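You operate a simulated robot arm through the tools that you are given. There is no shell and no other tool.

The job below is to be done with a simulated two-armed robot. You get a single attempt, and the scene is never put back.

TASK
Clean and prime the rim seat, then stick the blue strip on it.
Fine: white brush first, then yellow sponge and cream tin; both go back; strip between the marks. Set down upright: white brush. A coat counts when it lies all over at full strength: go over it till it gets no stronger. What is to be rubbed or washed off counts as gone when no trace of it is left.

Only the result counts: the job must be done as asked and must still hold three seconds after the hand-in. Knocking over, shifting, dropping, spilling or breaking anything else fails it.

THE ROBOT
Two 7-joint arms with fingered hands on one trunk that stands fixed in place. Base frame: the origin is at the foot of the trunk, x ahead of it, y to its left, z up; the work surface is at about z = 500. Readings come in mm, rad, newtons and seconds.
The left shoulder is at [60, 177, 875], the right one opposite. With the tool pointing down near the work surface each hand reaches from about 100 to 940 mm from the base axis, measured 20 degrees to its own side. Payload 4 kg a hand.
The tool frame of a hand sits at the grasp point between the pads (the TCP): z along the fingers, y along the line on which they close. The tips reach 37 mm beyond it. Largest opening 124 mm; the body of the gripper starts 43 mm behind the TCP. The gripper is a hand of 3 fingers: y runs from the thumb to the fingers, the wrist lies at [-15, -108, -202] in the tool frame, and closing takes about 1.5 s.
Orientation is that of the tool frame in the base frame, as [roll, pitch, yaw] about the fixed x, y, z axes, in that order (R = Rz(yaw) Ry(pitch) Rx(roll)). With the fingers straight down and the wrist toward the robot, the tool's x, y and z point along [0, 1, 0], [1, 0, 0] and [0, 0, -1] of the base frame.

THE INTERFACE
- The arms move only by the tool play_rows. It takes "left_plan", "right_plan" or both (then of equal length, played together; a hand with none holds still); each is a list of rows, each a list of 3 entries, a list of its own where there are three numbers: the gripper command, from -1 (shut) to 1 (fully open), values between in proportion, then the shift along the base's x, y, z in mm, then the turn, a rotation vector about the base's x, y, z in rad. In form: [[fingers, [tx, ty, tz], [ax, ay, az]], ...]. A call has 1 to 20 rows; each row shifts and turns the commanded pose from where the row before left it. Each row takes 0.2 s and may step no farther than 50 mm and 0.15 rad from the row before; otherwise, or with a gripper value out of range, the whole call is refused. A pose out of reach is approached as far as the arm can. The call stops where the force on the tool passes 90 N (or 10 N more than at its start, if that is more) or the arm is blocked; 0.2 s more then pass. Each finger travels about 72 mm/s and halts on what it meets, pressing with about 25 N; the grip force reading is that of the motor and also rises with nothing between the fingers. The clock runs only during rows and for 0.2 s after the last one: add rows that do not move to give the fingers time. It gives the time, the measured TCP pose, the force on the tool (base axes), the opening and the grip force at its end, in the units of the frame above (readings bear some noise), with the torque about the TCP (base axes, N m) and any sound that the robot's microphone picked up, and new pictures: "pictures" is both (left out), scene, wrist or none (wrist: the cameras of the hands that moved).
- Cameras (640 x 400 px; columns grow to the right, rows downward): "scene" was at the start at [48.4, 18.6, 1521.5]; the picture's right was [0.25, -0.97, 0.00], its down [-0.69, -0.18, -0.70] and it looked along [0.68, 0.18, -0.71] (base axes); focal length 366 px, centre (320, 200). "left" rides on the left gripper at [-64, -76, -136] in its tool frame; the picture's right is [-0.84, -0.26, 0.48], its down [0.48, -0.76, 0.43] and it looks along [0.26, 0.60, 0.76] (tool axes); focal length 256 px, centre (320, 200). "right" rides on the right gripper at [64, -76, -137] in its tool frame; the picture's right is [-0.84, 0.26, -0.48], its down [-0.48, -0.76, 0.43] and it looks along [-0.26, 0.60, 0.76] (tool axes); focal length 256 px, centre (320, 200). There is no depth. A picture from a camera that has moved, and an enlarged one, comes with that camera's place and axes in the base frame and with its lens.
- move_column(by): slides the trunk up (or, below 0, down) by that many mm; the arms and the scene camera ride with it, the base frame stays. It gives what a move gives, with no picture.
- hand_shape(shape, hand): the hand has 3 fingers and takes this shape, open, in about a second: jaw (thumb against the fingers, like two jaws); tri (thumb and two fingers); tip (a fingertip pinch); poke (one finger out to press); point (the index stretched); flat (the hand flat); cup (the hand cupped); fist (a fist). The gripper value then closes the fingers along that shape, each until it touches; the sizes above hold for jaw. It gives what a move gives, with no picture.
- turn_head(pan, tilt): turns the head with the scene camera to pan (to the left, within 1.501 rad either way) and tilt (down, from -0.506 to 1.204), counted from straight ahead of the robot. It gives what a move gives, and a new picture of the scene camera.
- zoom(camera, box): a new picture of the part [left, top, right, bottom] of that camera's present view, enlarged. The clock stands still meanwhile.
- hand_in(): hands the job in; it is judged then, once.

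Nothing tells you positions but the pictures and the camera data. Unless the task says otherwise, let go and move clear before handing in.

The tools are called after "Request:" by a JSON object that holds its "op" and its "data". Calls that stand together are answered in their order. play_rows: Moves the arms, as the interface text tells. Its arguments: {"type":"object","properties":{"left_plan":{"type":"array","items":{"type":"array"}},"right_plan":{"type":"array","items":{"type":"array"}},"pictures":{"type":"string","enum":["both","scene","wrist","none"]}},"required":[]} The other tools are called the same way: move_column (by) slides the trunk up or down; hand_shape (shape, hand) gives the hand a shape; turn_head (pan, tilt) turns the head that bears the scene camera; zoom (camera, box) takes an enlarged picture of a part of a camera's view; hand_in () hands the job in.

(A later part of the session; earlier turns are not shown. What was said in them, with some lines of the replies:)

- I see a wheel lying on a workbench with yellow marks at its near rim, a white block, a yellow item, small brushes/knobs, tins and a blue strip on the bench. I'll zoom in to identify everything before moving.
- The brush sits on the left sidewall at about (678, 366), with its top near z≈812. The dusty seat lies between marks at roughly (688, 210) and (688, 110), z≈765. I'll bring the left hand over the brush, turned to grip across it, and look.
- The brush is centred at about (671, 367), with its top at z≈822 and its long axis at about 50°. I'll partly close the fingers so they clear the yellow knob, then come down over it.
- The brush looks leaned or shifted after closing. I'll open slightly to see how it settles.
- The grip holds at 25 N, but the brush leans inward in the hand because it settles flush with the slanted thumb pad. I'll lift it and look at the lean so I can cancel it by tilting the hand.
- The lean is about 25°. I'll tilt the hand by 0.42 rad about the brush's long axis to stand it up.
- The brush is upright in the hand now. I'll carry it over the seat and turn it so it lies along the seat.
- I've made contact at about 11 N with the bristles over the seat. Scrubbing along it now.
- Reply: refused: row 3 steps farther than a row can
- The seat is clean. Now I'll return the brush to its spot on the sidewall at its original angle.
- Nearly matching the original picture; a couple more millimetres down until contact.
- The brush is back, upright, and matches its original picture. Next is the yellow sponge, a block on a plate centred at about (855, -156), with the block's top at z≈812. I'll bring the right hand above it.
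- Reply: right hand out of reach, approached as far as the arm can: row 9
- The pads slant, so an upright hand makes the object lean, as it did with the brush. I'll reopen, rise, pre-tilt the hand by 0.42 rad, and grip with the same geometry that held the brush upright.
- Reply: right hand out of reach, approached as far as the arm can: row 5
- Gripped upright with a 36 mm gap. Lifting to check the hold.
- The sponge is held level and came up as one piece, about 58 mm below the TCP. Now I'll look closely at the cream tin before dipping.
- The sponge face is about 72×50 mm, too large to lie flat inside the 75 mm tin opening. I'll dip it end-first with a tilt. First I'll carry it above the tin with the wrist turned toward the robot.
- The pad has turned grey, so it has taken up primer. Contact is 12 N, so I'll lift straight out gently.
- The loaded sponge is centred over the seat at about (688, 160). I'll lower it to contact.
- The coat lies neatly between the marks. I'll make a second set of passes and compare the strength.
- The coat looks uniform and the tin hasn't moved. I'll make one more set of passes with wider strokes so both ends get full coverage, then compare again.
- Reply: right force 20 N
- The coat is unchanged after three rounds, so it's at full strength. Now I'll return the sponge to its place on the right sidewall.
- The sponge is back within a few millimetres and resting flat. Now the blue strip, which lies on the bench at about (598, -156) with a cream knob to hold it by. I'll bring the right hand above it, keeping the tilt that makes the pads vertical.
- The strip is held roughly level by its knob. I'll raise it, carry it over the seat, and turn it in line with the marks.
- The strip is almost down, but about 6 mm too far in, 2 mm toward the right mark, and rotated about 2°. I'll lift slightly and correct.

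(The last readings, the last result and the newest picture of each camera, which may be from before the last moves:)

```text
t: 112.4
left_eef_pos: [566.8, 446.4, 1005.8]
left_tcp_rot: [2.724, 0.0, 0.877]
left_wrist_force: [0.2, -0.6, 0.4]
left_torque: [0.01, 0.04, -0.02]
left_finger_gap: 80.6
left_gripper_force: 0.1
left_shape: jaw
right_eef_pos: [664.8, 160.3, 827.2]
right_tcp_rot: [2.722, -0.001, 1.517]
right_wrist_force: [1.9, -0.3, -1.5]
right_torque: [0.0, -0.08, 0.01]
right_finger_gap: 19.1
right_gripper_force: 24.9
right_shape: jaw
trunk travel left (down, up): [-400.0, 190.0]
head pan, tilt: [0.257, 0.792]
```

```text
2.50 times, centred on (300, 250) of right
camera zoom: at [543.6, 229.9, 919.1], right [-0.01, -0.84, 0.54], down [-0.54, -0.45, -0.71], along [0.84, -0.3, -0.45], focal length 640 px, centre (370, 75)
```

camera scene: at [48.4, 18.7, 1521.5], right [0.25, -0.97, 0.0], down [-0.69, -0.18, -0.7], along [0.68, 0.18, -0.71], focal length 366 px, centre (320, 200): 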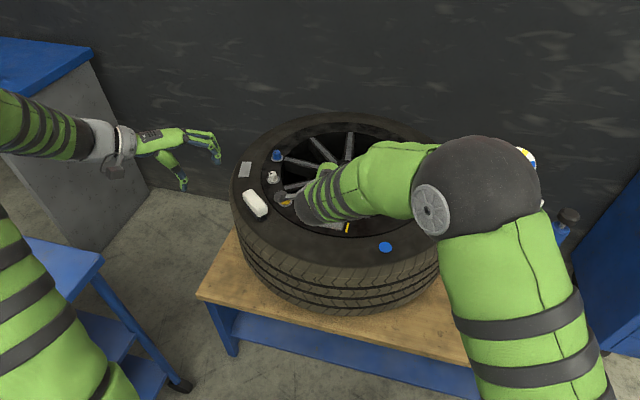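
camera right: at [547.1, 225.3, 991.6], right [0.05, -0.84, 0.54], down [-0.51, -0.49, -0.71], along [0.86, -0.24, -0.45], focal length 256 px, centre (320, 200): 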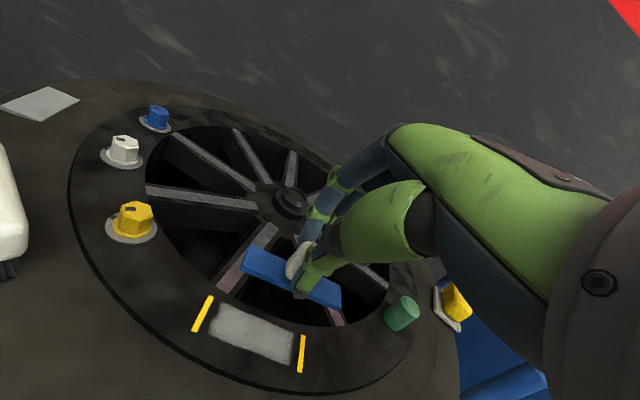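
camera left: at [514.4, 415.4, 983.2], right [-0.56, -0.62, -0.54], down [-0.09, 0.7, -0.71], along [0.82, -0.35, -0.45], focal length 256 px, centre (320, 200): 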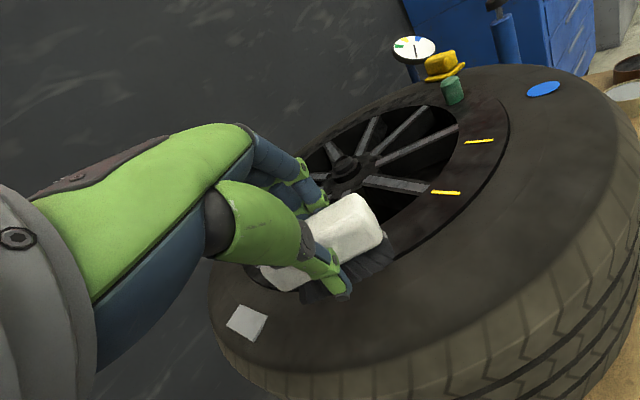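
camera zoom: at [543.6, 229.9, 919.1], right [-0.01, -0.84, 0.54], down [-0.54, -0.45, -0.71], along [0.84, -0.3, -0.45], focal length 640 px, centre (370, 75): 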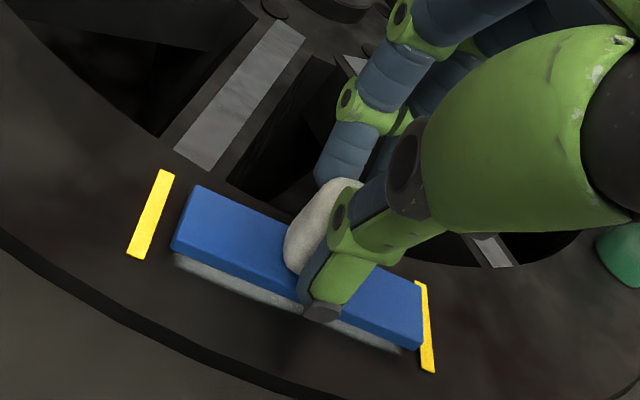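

Request:
{"op": "play_rows", "data": {"right_plan": [[-1, [0, 0, -2], [0, 0, 0]], [-1, [0, 0, 0], [0, 0, 0]]], "pictures": "none"}}

Request:
{"op": "zoom", "data": {"camera": "right", "box": [220, 170, 380, 330]}}

```text
t: 113.0
left_eef_pos: [567.2, 445.4, 1004.9]
left_tcp_rot: [2.721, -0.001, 0.879]
left_wrist_force: [0.9, -0.1, 0.1]
left_torque: [0.03, 0.04, -0.03]
left_finger_gap: 80.2
left_gripper_force: 0.0
left_shape: jaw
right_eef_pos: [663.9, 159.2, 825.7]
right_tcp_rot: [2.719, -0.001, 1.517]
right_wrist_force: [2.0, -1.3, 6.9]
right_torque: [-0.02, -0.09, -0.03]
right_finger_gap: 18.4
right_gripper_force: 25.1
right_shape: jaw
trunk travel left (down, up): [-400.0, 190.0]
head pan, tilt: [0.257, 0.792]
```

```text
2.50 times, centred on (300, 250) of right
camera zoom: at [543.6, 229.9, 917.6], right [-0.01, -0.84, 0.54], down [-0.54, -0.45, -0.71], along [0.84, -0.3, -0.45], focal length 640 px, centre (370, 75)
```

zoom: 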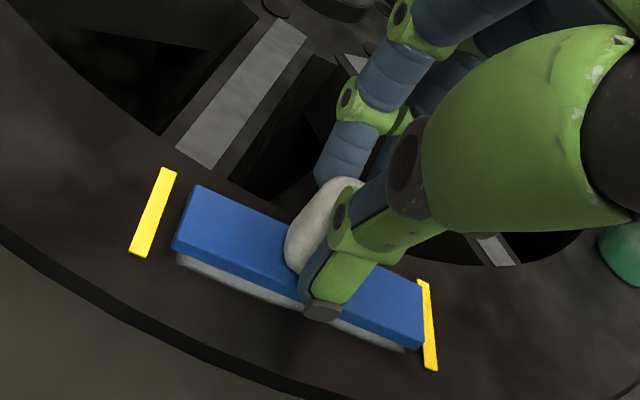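

Aligned, with even gaps to both marks. Pressing it down now.

Request:
{"op": "play_rows", "data": {"right_plan": [[-1, [0, 0, -1.5], [0, 0, 0]], [-1, [0, 0, -1], [0, 0, 0]], [-1, [0, 0, 0], [0, 0, 0]], [-1, [0, 0, 0], [0, 0, 0]]], "pictures": "none"}}

Request:
{"op": "zoom", "data": {"camera": "right", "box": [220, 170, 380, 330]}}

```text
t: 114.0
left_eef_pos: [565.9, 444.8, 1005.8]
left_tcp_rot: [2.721, -0.003, 0.879]
left_wrist_force: [1.0, 0.3, -0.1]
left_torque: [-0.02, -0.02, 0.03]
left_finger_gap: 80.6
left_gripper_force: 0.0
left_shape: jaw
right_eef_pos: [663.4, 160.8, 823.1]
right_tcp_rot: [2.718, -0.002, 1.518]
right_wrist_force: [1.0, -0.2, 23.1]
right_torque: [0.0, -0.15, -0.07]
right_finger_gap: 17.6
right_gripper_force: 25.3
right_shape: jaw
trunk travel left (down, up): [-400.0, 190.0]
head pan, tilt: [0.257, 0.792]
```

```text
2.50 times, centred on (300, 250) of right
camera zoom: at [543.1, 229.9, 915.8], right [-0.01, -0.84, 0.54], down [-0.54, -0.45, -0.71], along [0.84, -0.3, -0.45], focal length 640 px, centre (370, 75)
```

zoom: 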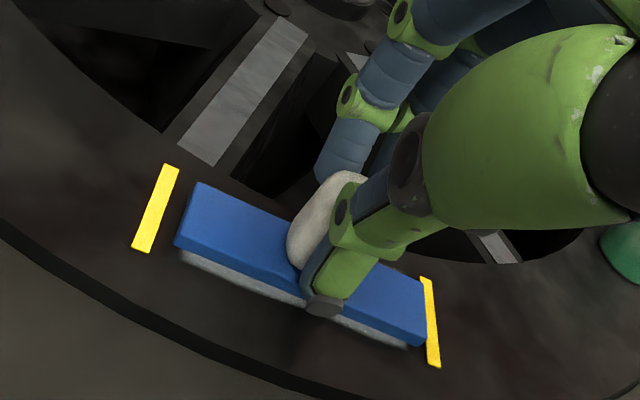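

Request:
{"op": "play_rows", "data": {"right_plan": [[-1, [0, 0, 0], [0, 0, 0]], [-1, [0, 0, 0], [0, 0, 0]], [-1, [0, 0, 1.5], [0, 0, 0]], [-0.65, [0, 0, 0], [0, 0, 0]], [-0.55, [0, 0, 0.5], [0, 0, 0]], [-0.45, [0, 0, 2], [0, 0, 0]], [-0.35, [0, 0, 2.5], [0, 0, 0]], [-0.25, [0, 0, 2.5], [0, 0, 0]], [-0.15, [0, 0, 2.5], [0, 0, 0]], [-0.15, [0, 0, 0], [0, 0, 0]]], "pictures": "none"}}

Request:
{"op": "zoom", "data": {"camera": "right", "box": [220, 170, 380, 330]}}

```text
t: 116.2
left_eef_pos: [568.1, 443.6, 1005.0]
left_tcp_rot: [2.724, 0.0, 0.88]
left_wrist_force: [-0.1, 0.3, 0.7]
left_torque: [-0.03, 0.0, 0.02]
left_finger_gap: 80.3
left_gripper_force: 0.0
left_shape: jaw
right_eef_pos: [664.5, 159.2, 833.2]
right_tcp_rot: [2.722, -0.001, 1.517]
right_wrist_force: [0.1, -0.3, 0.1]
right_torque: [0.03, 0.02, 0.0]
right_finger_gap: 52.4
right_gripper_force: 0.1
right_shape: jaw
trunk travel left (down, up): [-400.0, 190.0]
head pan, tilt: [0.257, 0.792]
```

```text
2.50 times, centred on (300, 250) of right
camera zoom: at [543.5, 229.4, 925.7], right [-0.01, -0.84, 0.54], down [-0.54, -0.45, -0.71], along [0.84, -0.3, -0.45], focal length 640 px, centre (370, 75)
```

zoom: 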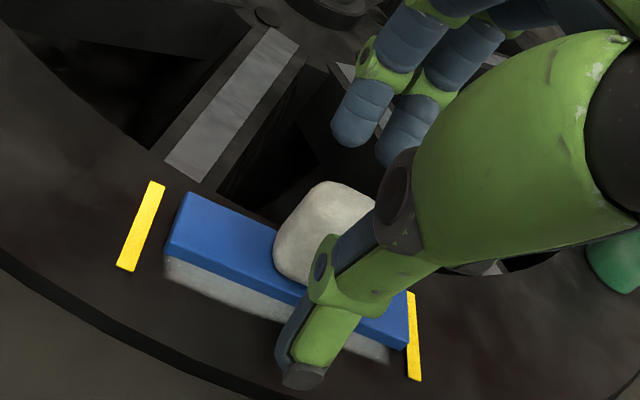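

Request:
{"op": "play_rows", "data": {"right_plan": [[-0.1, [0, 0, 8], [0, 0, 0]], [0, [0, 0, 25], [0, 0, 0]], [0, [-5, 0, 40], [0, 0, 0]], [0, [-30, -20, 20], [0, 0, 0]], [0, [-20, -45, 0], [0, 0, 0]], [0, [-20, -45, 0], [0, 0, 0]], [0, [-20, -45, 0], [0, 0, 0]], [0, [0, -45, 0], [0, 0, 0]], [0, [0, -45, 0], [0, 0, 0]], [0, [0, 0, 0], [0, 0, 0]]], "pictures": "scene"}}

Request:
{"op": "zoom", "data": {"camera": "scene", "box": [300, 205, 360, 241]}}

Request:
{"op": "zoom", "data": {"camera": "scene", "box": [312, 209, 348, 233]}}

```text
t: 118.4
left_eef_pos: [567.5, 444.8, 1005.1]
left_tcp_rot: [2.723, -0.001, 0.878]
left_wrist_force: [0.3, 0.8, -0.3]
left_torque: [0.01, 0.02, 0.01]
left_finger_gap: 80.4
left_gripper_force: 0.0
left_shape: jaw
right_eef_pos: [569.2, -87.2, 928.7]
right_tcp_rot: [2.722, -0.002, 1.518]
right_wrist_force: [-0.1, 0.0, -0.1]
right_torque: [0.05, -0.01, -0.01]
right_finger_gap: 61.7
right_gripper_force: 0.1
right_shape: jaw
trunk travel left (down, up): [-400.0, 190.0]
head pan, tilt: [0.257, 0.792]
camera scene: at [48.4, 18.8, 1521.5], right [0.25, -0.97, 0.0], down [-0.69, -0.18, -0.7], along [0.68, 0.18, -0.71], focal length 366 px, centre (320, 200)
```

scene: 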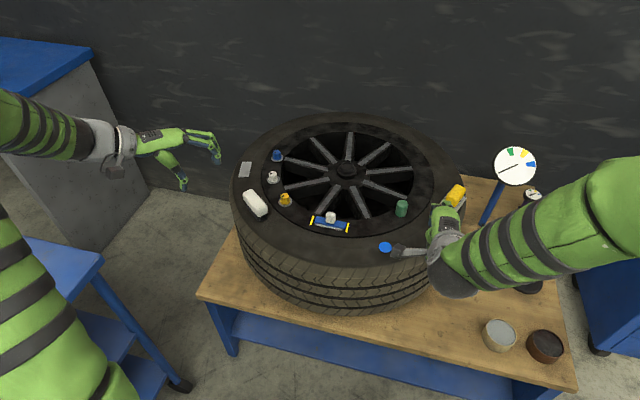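

```text
10.67 times, centred on (330, 223) of scene
camera zoom: at [48.4, 18.8, 1521.5], right [0.25, -0.97, 0.0], down [-0.69, -0.18, -0.7], along [0.68, 0.18, -0.71], focal length 3903 px, centre (213, -45)
```

zoom: 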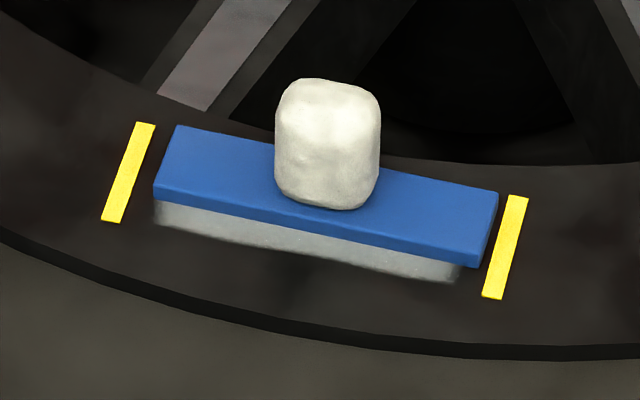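

```text
16.00 times, centred on (330, 221) of scene
camera zoom: at [48.4, 18.8, 1521.5], right [0.25, -0.97, 0.0], down [-0.69, -0.18, -0.7], along [0.68, 0.18, -0.71], focal length 5854 px, centre (160, -136)
```

zoom: 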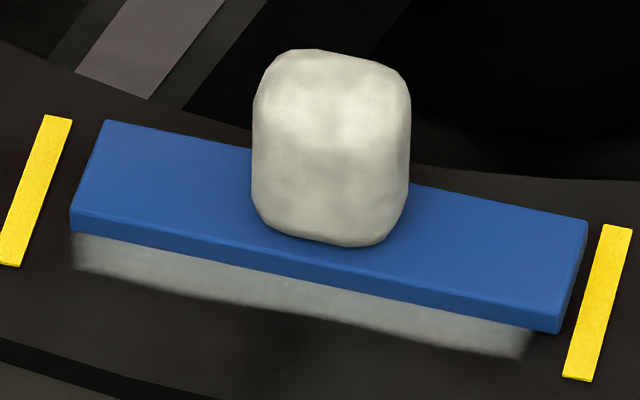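

The strip lies flat between the marks. To be sure it bonds, I'll press straight down on its knob with closed, upright fingertips. First I'll close the hand and level it above the knob.

Request:
{"op": "play_rows", "data": {"right_plan": [[-1, [20, 41, 0], [0.0074, 0.1398, 0]], [-1, [20, 41, 0], [0.0074, 0.1398, 0]], [-1, [20, 41, 0], [0.0074, 0.1398, 0]], [-1, [20, 41, 0], [0, 0, 0]], [-1, [20, 41, 0], [0, 0, 0]], [-1, [21, 40, -20], [0, 0, 0]], [-1, [0, 0, -20], [0, 0, 0]], [-1, [0, 0, -20], [0, 0, 0]], [-1, [0, 0, 0], [0, 0, 0]]], "pictures": "both"}}

Request:
{"op": "zoom", "data": {"camera": "right", "box": [220, 170, 400, 330]}}

Request:
{"op": "zoom", "data": {"camera": "scene", "box": [290, 180, 370, 240]}}

```text
t: 120.4
left_eef_pos: [566.1, 445.2, 1006.0]
left_tcp_rot: [2.722, -0.001, 0.878]
left_wrist_force: [-0.3, 0.6, -0.6]
left_torque: [0.0, 0.01, 0.01]
left_finger_gap: 80.4
left_gripper_force: 0.2
left_shape: jaw
right_eef_pos: [691.1, 159.5, 865.2]
right_tcp_rot: [3.141, 0.0, 1.516]
right_wrist_force: [0.4, 0.5, -0.3]
right_torque: [-0.01, -0.04, 0.01]
right_finger_gap: 0.3
right_gripper_force: 25.3
right_shape: jaw
trunk travel left (down, up): [-400.0, 190.0]
head pan, tilt: [0.257, 0.792]
camera scene: at [48.5, 18.8, 1521.5], right [0.25, -0.97, 0.0], down [-0.69, -0.18, -0.7], along [0.68, 0.18, -0.71], focal length 366 px, centre (320, 200)
camera right: at [619.1, 227.7, 1001.2], right [0.21, -0.85, 0.48], down [-0.78, -0.44, -0.43], along [0.58, -0.29, -0.76], focal length 256 px, centre (320, 200)
```

scene: 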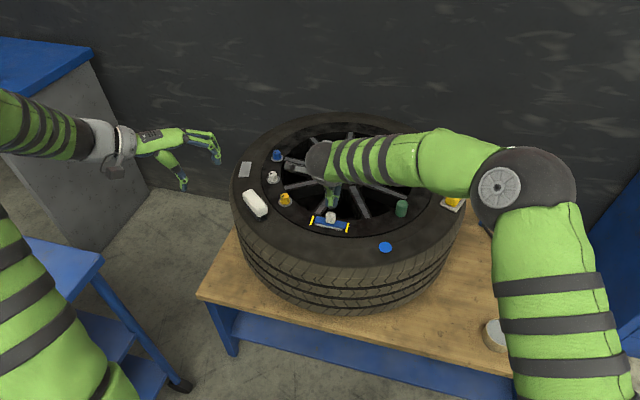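
right: 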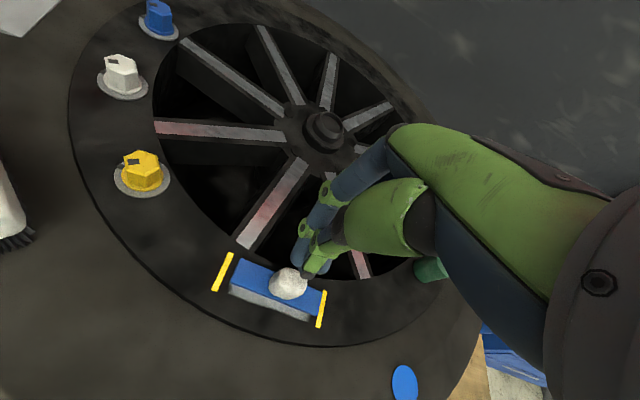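

```text
2.50 times, centred on (310, 250) of right
camera zoom: at [619.1, 227.7, 1001.2], right [0.21, -0.85, 0.48], down [-0.78, -0.44, -0.43], along [0.58, -0.29, -0.76], focal length 640 px, centre (345, 75)
```

zoom: 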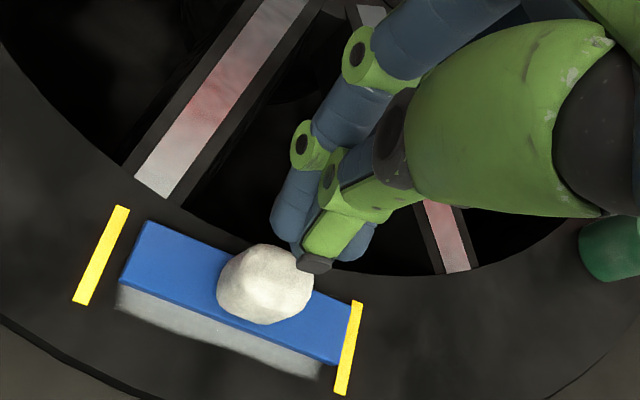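

```text
6.67 times, centred on (330, 210) of scene
camera zoom: at [48.5, 18.8, 1521.5], right [0.25, -0.97, 0.0], down [-0.69, -0.18, -0.7], along [0.68, 0.18, -0.71], focal length 2439 px, centre (253, 133)
```

zoom: 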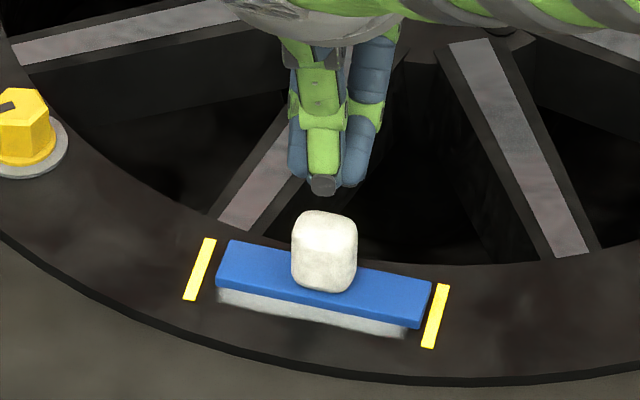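

Request:
{"op": "play_rows", "data": {"right_plan": [[-1, [5, -0.5, 0], [0, 0, 0]], [-1, [4, 0, -10], [0, 0, 0]], [-1, [0, 0, -8], [0, 0, 0]], [-1, [0, 0, 0], [0, 0, 0]]], "pictures": "none"}}

Request:
{"op": "zoom", "data": {"camera": "right", "box": [220, 170, 400, 330]}}

Request:
{"op": "zoom", "data": {"camera": "scene", "box": [310, 195, 350, 235]}}

```text
t: 121.4
left_eef_pos: [566.3, 444.5, 1005.8]
left_tcp_rot: [2.72, 0.0, 0.877]
left_wrist_force: [0.4, -0.2, 0.4]
left_torque: [0.0, 0.03, -0.01]
left_finger_gap: 80.2
left_gripper_force: 0.0
left_shape: jaw
right_eef_pos: [699.5, 160.0, 848.1]
right_tcp_rot: [3.139, 0.0, 1.517]
right_wrist_force: [0.3, -0.4, 6.7]
right_torque: [-0.01, 0.02, -0.01]
right_finger_gap: 0.1
right_gripper_force: 26.0
right_shape: jaw
trunk travel left (down, up): [-400.0, 190.0]
head pan, tilt: [0.257, 0.792]
```

```text
2.50 times, centred on (310, 250) of right
camera zoom: at [627.7, 226.5, 983.9], right [0.21, -0.85, 0.48], down [-0.78, -0.44, -0.44], along [0.58, -0.29, -0.76], focal length 640 px, centre (345, 75)
```

zoom: 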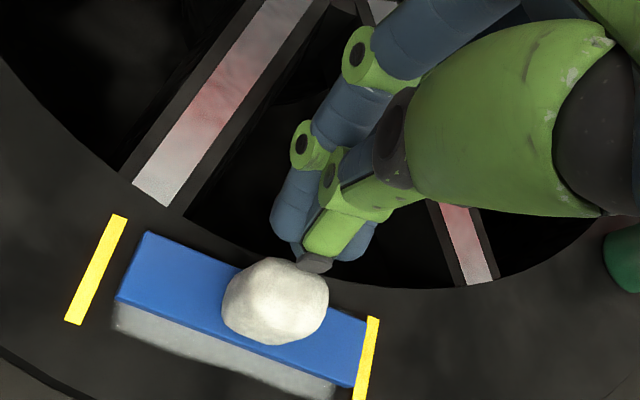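

```text
10.00 times, centred on (330, 215) of scene
camera zoom: at [48.0, 18.5, 1521.6], right [0.25, -0.97, 0.0], down [-0.69, -0.18, -0.7], along [0.68, 0.18, -0.71], focal length 3659 px, centre (220, 50)
```

zoom: 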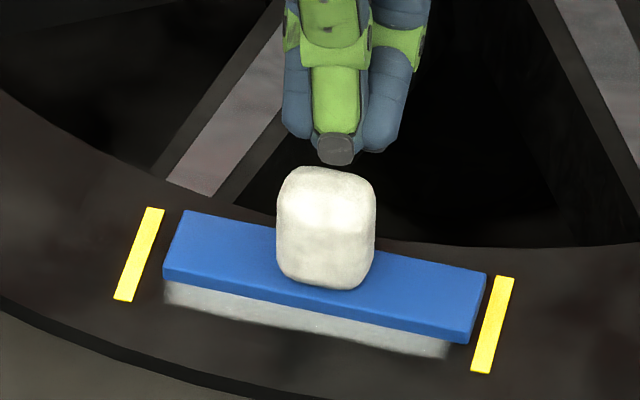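

Request:
{"op": "play_rows", "data": {"right_plan": [[-1, [0, 0, 6], [0, 0, 0]], [-1, [-10, 0.5, 0], [0, 0, 0]], [-1, [0, 0, 0], [0, 0, 0]]], "pictures": "none"}}

Request:
{"op": "zoom", "data": {"camera": "scene", "box": [310, 195, 350, 235]}}

Request:
{"op": "zoom", "data": {"camera": "right", "box": [220, 170, 400, 330]}}

```text
t: 122.2
left_eef_pos: [567.0, 444.9, 1005.5]
left_tcp_rot: [2.722, 0.001, 0.877]
left_wrist_force: [-0.5, -0.4, -0.4]
left_torque: [0.03, 0.0, 0.0]
left_finger_gap: 80.1
left_gripper_force: 0.0
left_shape: jaw
right_eef_pos: [688.6, 159.6, 853.7]
right_tcp_rot: [3.142, -0.001, 1.518]
right_wrist_force: [-0.3, -0.3, 0.1]
right_torque: [-0.02, 0.03, 0.0]
right_finger_gap: 0.0
right_gripper_force: 25.1
right_shape: jaw
trunk travel left (down, up): [-400.0, 190.0]
head pan, tilt: [0.257, 0.792]
```

```text
10.00 times, centred on (330, 215) of scene
camera zoom: at [48.4, 18.7, 1521.5], right [0.25, -0.97, 0.0], down [-0.69, -0.18, -0.7], along [0.68, 0.18, -0.71], focal length 3659 px, centre (220, 50)
```

zoom: 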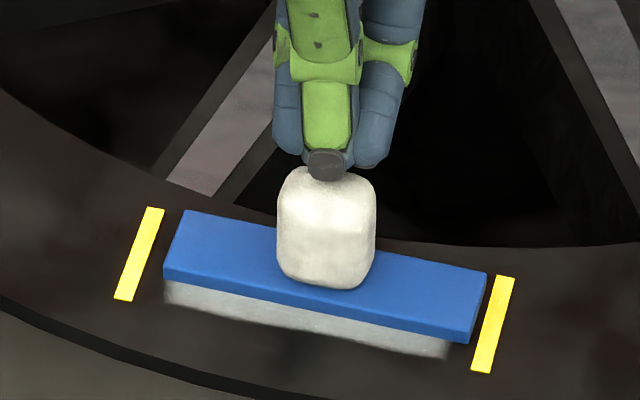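

```text
2.50 times, centred on (310, 250) of right
camera zoom: at [617.3, 226.7, 988.9], right [0.21, -0.85, 0.48], down [-0.78, -0.44, -0.43], along [0.58, -0.29, -0.76], focal length 640 px, centre (345, 75)
```

zoom: 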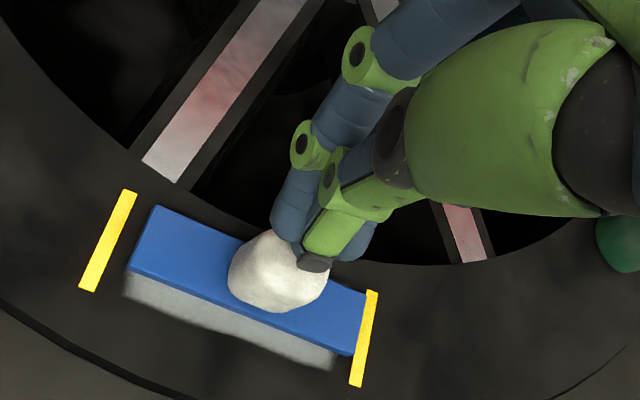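

Request:
{"op": "play_rows", "data": {"right_plan": [[-1, [0, 0, -3], [0, 0, 0]], [-1, [0, 0, -3], [0, 0, 0]], [-1, [0, 0, 0], [0, 0, 0]]], "pictures": "none"}}

Request:
{"op": "zoom", "data": {"camera": "scene", "box": [310, 195, 350, 235]}}

```text
t: 123.0
left_eef_pos: [566.4, 444.7, 1005.4]
left_tcp_rot: [2.721, 0.0, 0.878]
left_wrist_force: [0.4, -1.0, 0.1]
left_torque: [-0.01, -0.02, 0.0]
left_finger_gap: 80.2
left_gripper_force: 0.0
left_shape: jaw
right_eef_pos: [690.4, 160.3, 850.6]
right_tcp_rot: [3.138, -0.003, 1.519]
right_wrist_force: [0.3, 0.0, 13.5]
right_torque: [0.01, 0.0, -0.03]
right_finger_gap: 0.0
right_gripper_force: 25.1
right_shape: jaw
trunk travel left (down, up): [-400.0, 190.0]
head pan, tilt: [0.257, 0.792]
```

```text
10.00 times, centred on (330, 215) of scene
camera zoom: at [47.4, 18.4, 1521.8], right [0.25, -0.97, 0.0], down [-0.69, -0.18, -0.7], along [0.68, 0.18, -0.71], focal length 3659 px, centre (220, 50)
```

zoom: 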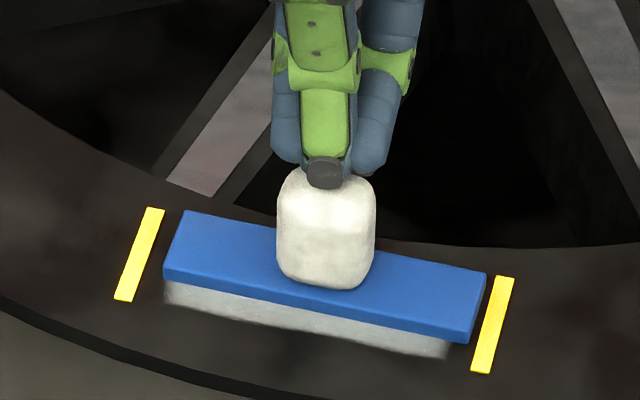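

Request:
{"op": "play_rows", "data": {"right_plan": [[-1, [0, 0, -1.5], [0, 0, 0]], [-1, [0, 0, -1.5], [0, 0, 0]], [-1, [0, 0, 0], [0, 0, 0]], [-1, [0, 0, 0], [0, 0, 0]], [-1, [0, 0, 0], [0, 0, 0]], [-1, [0, 0, 0], [0, 0, 0]]], "pictures": "none"}}

Request:
{"op": "zoom", "data": {"camera": "scene", "box": [310, 195, 350, 235]}}

```text
t: 124.4
left_eef_pos: [565.2, 443.7, 1006.0]
left_tcp_rot: [2.719, -0.001, 0.879]
left_wrist_force: [0.3, 0.6, -0.4]
left_torque: [0.01, -0.03, 0.01]
left_finger_gap: 80.3
left_gripper_force: 0.0
left_shape: jaw
right_eef_pos: [690.3, 159.7, 849.1]
right_tcp_rot: [3.136, -0.003, 1.515]
right_wrist_force: [6.0, -1.0, 36.3]
right_torque: [0.07, -0.19, -0.04]
right_finger_gap: 0.3
right_gripper_force: 24.9
right_shape: jaw
trunk travel left (down, up): [-400.0, 190.0]
head pan, tilt: [0.257, 0.792]
```

```text
10.00 times, centred on (330, 215) of scene
camera zoom: at [46.1, 18.0, 1521.7], right [0.25, -0.97, 0.0], down [-0.69, -0.18, -0.7], along [0.68, 0.18, -0.71], focal length 3659 px, centre (220, 50)
```

zoom: 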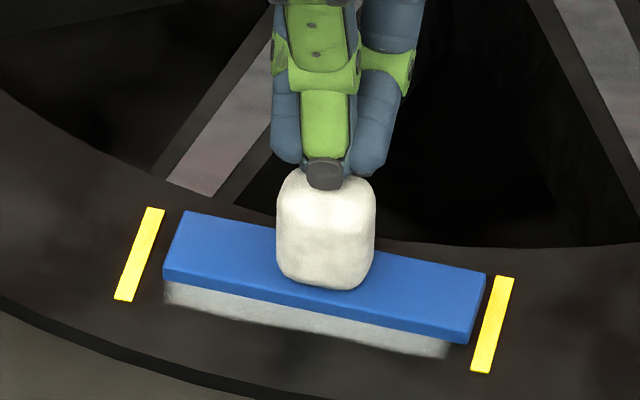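

It held without shifting under 36 N. Now I'll lift straight off and move the right hand clear.

Request:
{"op": "play_rows", "data": {"right_plan": [[-1, [0, 0, 3], [0, 0, 0]], [-1, [0, 0, 20], [0, 0, 0]], [-1, [0, 0, 40], [0, 0, 0]], [-1, [-20, -20, 40], [0, 0, 0]], [-1, [-20, -45, 10], [0, 0, 0]], [-1, [-20, -45, 0], [0, 0, 0]], [-1, [-20, -45, 0], [0, 0, 0]], [-1, [-20, -45, 0], [0, 0, 0]], [-0.5, [-20, -45, 0], [0, 0, 0]], [0, [-20, -45, 0], [0, 0, 0]], [0, [0, -45, 0], [0, 0, 0]], [0, [0, 0, 0], [0, 0, 0]]], "pictures": "scene"}}

Request:
{"op": "zoom", "data": {"camera": "scene", "box": [312, 209, 348, 233]}}

Request:
{"op": "zoom", "data": {"camera": "scene", "box": [420, 170, 484, 220]}}

Request:
{"op": "zoom", "data": {"camera": "scene", "box": [224, 170, 304, 220]}}

Request:
{"op": "zoom", "data": {"camera": "scene", "box": [360, 150, 600, 380]}}

```text
refused: row 5 steps farther than a row can; nothing moved
```

```text
16.00 times, centred on (330, 221) of scene
camera zoom: at [46.1, 18.0, 1521.7], right [0.25, -0.97, 0.0], down [-0.69, -0.18, -0.7], along [0.68, 0.18, -0.71], focal length 5854 px, centre (160, -136)
```

zoom: 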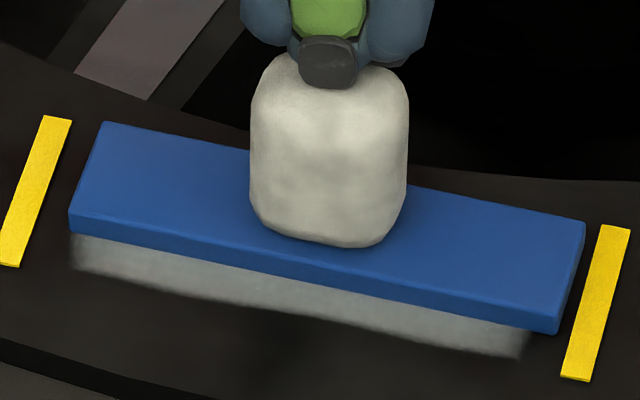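

```text
8.00 times, centred on (452, 195) of scene
camera zoom: at [46.1, 18.0, 1521.7], right [0.25, -0.97, 0.0], down [-0.69, -0.18, -0.7], along [0.68, 0.18, -0.71], focal length 2927 px, centre (-736, 240)
```

zoom: 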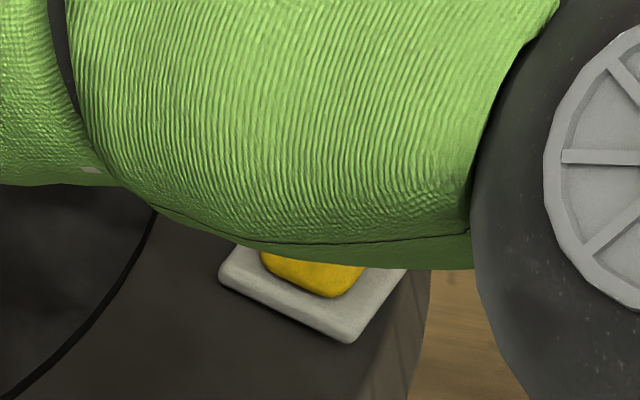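

```text
8.00 times, centred on (264, 195) of scene
camera zoom: at [46.1, 18.0, 1521.7], right [0.25, -0.97, 0.0], down [-0.69, -0.18, -0.7], along [0.68, 0.18, -0.71], focal length 2927 px, centre (768, 240)
```

zoom: 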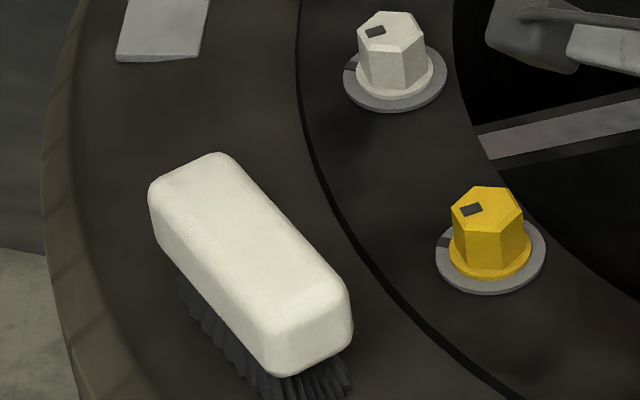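

```text
1.74 times, centred on (480, 265) of scene
camera zoom: at [46.1, 18.0, 1521.7], right [0.25, -0.97, 0.0], down [-0.69, -0.18, -0.7], along [0.68, 0.18, -0.71], focal length 636 px, centre (42, 87)
```

zoom: 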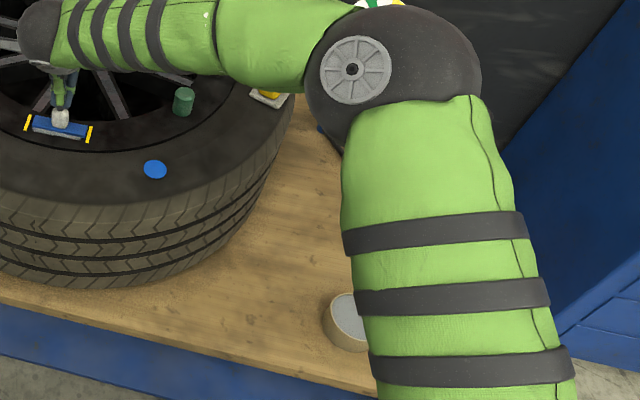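

Request:
{"op": "play_rows", "data": {"right_plan": [[-1, [0, 0, 3], [0, 0, 0]], [-1, [0, 0, 20], [0, 0, 0]], [-1, [0, 0, 40], [0, 0, 0]], [-1, [-15, -15, 40], [0, 0, 0]], [-1, [-15, -40, 10], [0, 0, 0]], [-1, [-15, -42, 0], [0, 0, 0]], [-1, [-15, -42, 0], [0, 0, 0]], [-1, [-15, -42, 0], [0, 0, 0]], [-0.5, [-15, -42, 0], [0, 0, 0]], [0, [-15, -42, 0], [0, 0, 0]], [0, [-15, -42, 0], [0, 0, 0]], [0, [-15, -42, 0], [0, 0, 0]], [0, [0, 0, 0], [0, 0, 0]]], "pictures": "scene"}}

Request:
{"op": "zoom", "data": {"camera": "scene", "box": [312, 209, 348, 233]}}

Request:
{"op": "zoom", "data": {"camera": "scene", "box": [420, 170, 484, 220]}}

Request:
{"op": "zoom", "data": {"camera": "scene", "box": [360, 150, 600, 380]}}

```text
t: 127.2
left_eef_pos: [565.9, 444.7, 1005.2]
left_tcp_rot: [2.722, -0.002, 0.878]
left_wrist_force: [0.4, -0.3, -0.6]
left_torque: [0.03, 0.01, -0.02]
left_finger_gap: 80.3
left_gripper_force: 0.1
left_shape: jaw
right_eef_pos: [555.3, -188.4, 958.1]
right_tcp_rot: [3.142, 0.001, 1.519]
right_wrist_force: [0.1, -0.5, 0.2]
right_torque: [0.01, 0.02, -0.01]
right_finger_gap: 61.7
right_gripper_force: 0.1
right_shape: jaw
trunk travel left (down, up): [-400.0, 190.0]
head pan, tilt: [0.257, 0.792]
camera scene: at [48.4, 18.7, 1521.5], right [0.25, -0.97, 0.0], down [-0.69, -0.18, -0.7], along [0.68, 0.18, -0.71], focal length 366 px, centre (320, 200)
```

scene: 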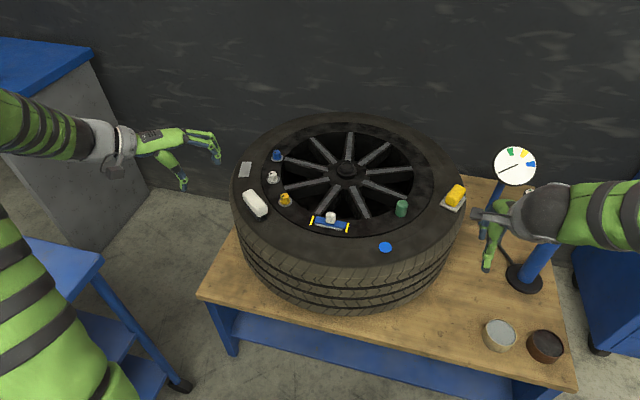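

```text
16.00 times, centred on (330, 221) of scene
camera zoom: at [48.4, 18.7, 1521.5], right [0.25, -0.97, 0.0], down [-0.69, -0.18, -0.7], along [0.68, 0.18, -0.71], focal length 5854 px, centre (160, -136)
```

zoom: 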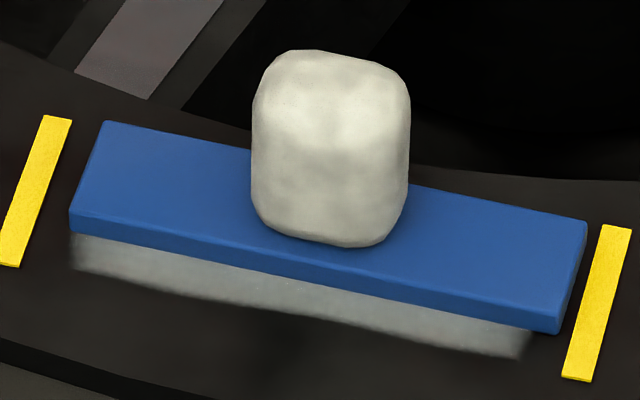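

```text
8.00 times, centred on (452, 195) of scene
camera zoom: at [48.4, 18.7, 1521.5], right [0.25, -0.97, 0.0], down [-0.69, -0.18, -0.7], along [0.68, 0.18, -0.71], focal length 2927 px, centre (-736, 240)
```

zoom: 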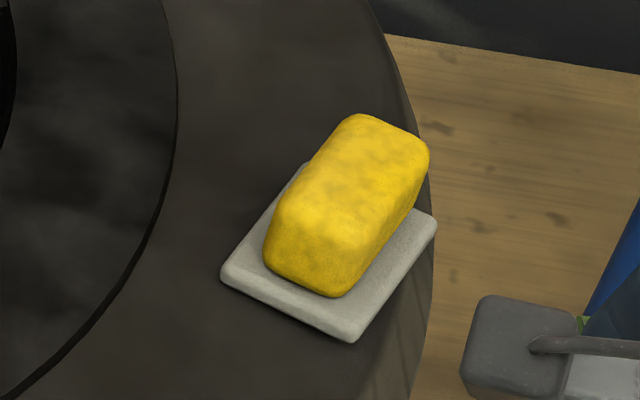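

```text
1.74 times, centred on (480, 265) of scene
camera zoom: at [48.4, 18.7, 1521.5], right [0.25, -0.97, 0.0], down [-0.69, -0.18, -0.7], along [0.68, 0.18, -0.71], focal length 636 px, centre (42, 87)
```

zoom: 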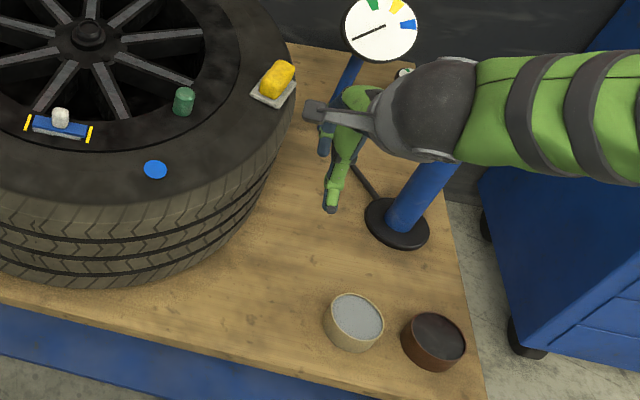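

All the results are in place: the seat is clean and primed, and the strip sits flat between the marks. The brush is upright at its spot, the sponge is back at its spot, nothing else has moved, and both hands are clear. Handing in.

Request:
{"op": "hand_in", "data": {}}

```text
The job is handed in.
```

I cleaned the seat with the white brush, primed it from the cream tin, and pressed the blue strip down flat between the yellow marks. The job is handed in, but I haven't seen how it was judged.

- **Cleaning:** no trace of the dust showed after brushing. The brush is back upright in its original spot.
- **Priming:** I dipped the sponge once and went over the seat three times. The coat looked the same after the second and third rounds as after the first, so I took it as full strength.
- **Strip:** it sits about 3 mm off the middle of the seat, leaving about 7 mm to the left mark and 2 mm to the right. I pressed it at about 23 N with the grip, then at about 36 N on the knob. It did not move under the second press, but I did not pull on it to test the bond.
- **Sponge:** it is back about 7 mm from where it started and turned about 7°, resting stable. Its pad is still grey with primer.

The tins and everything else on the bench and wheel looked unmoved, and both hands are clear.
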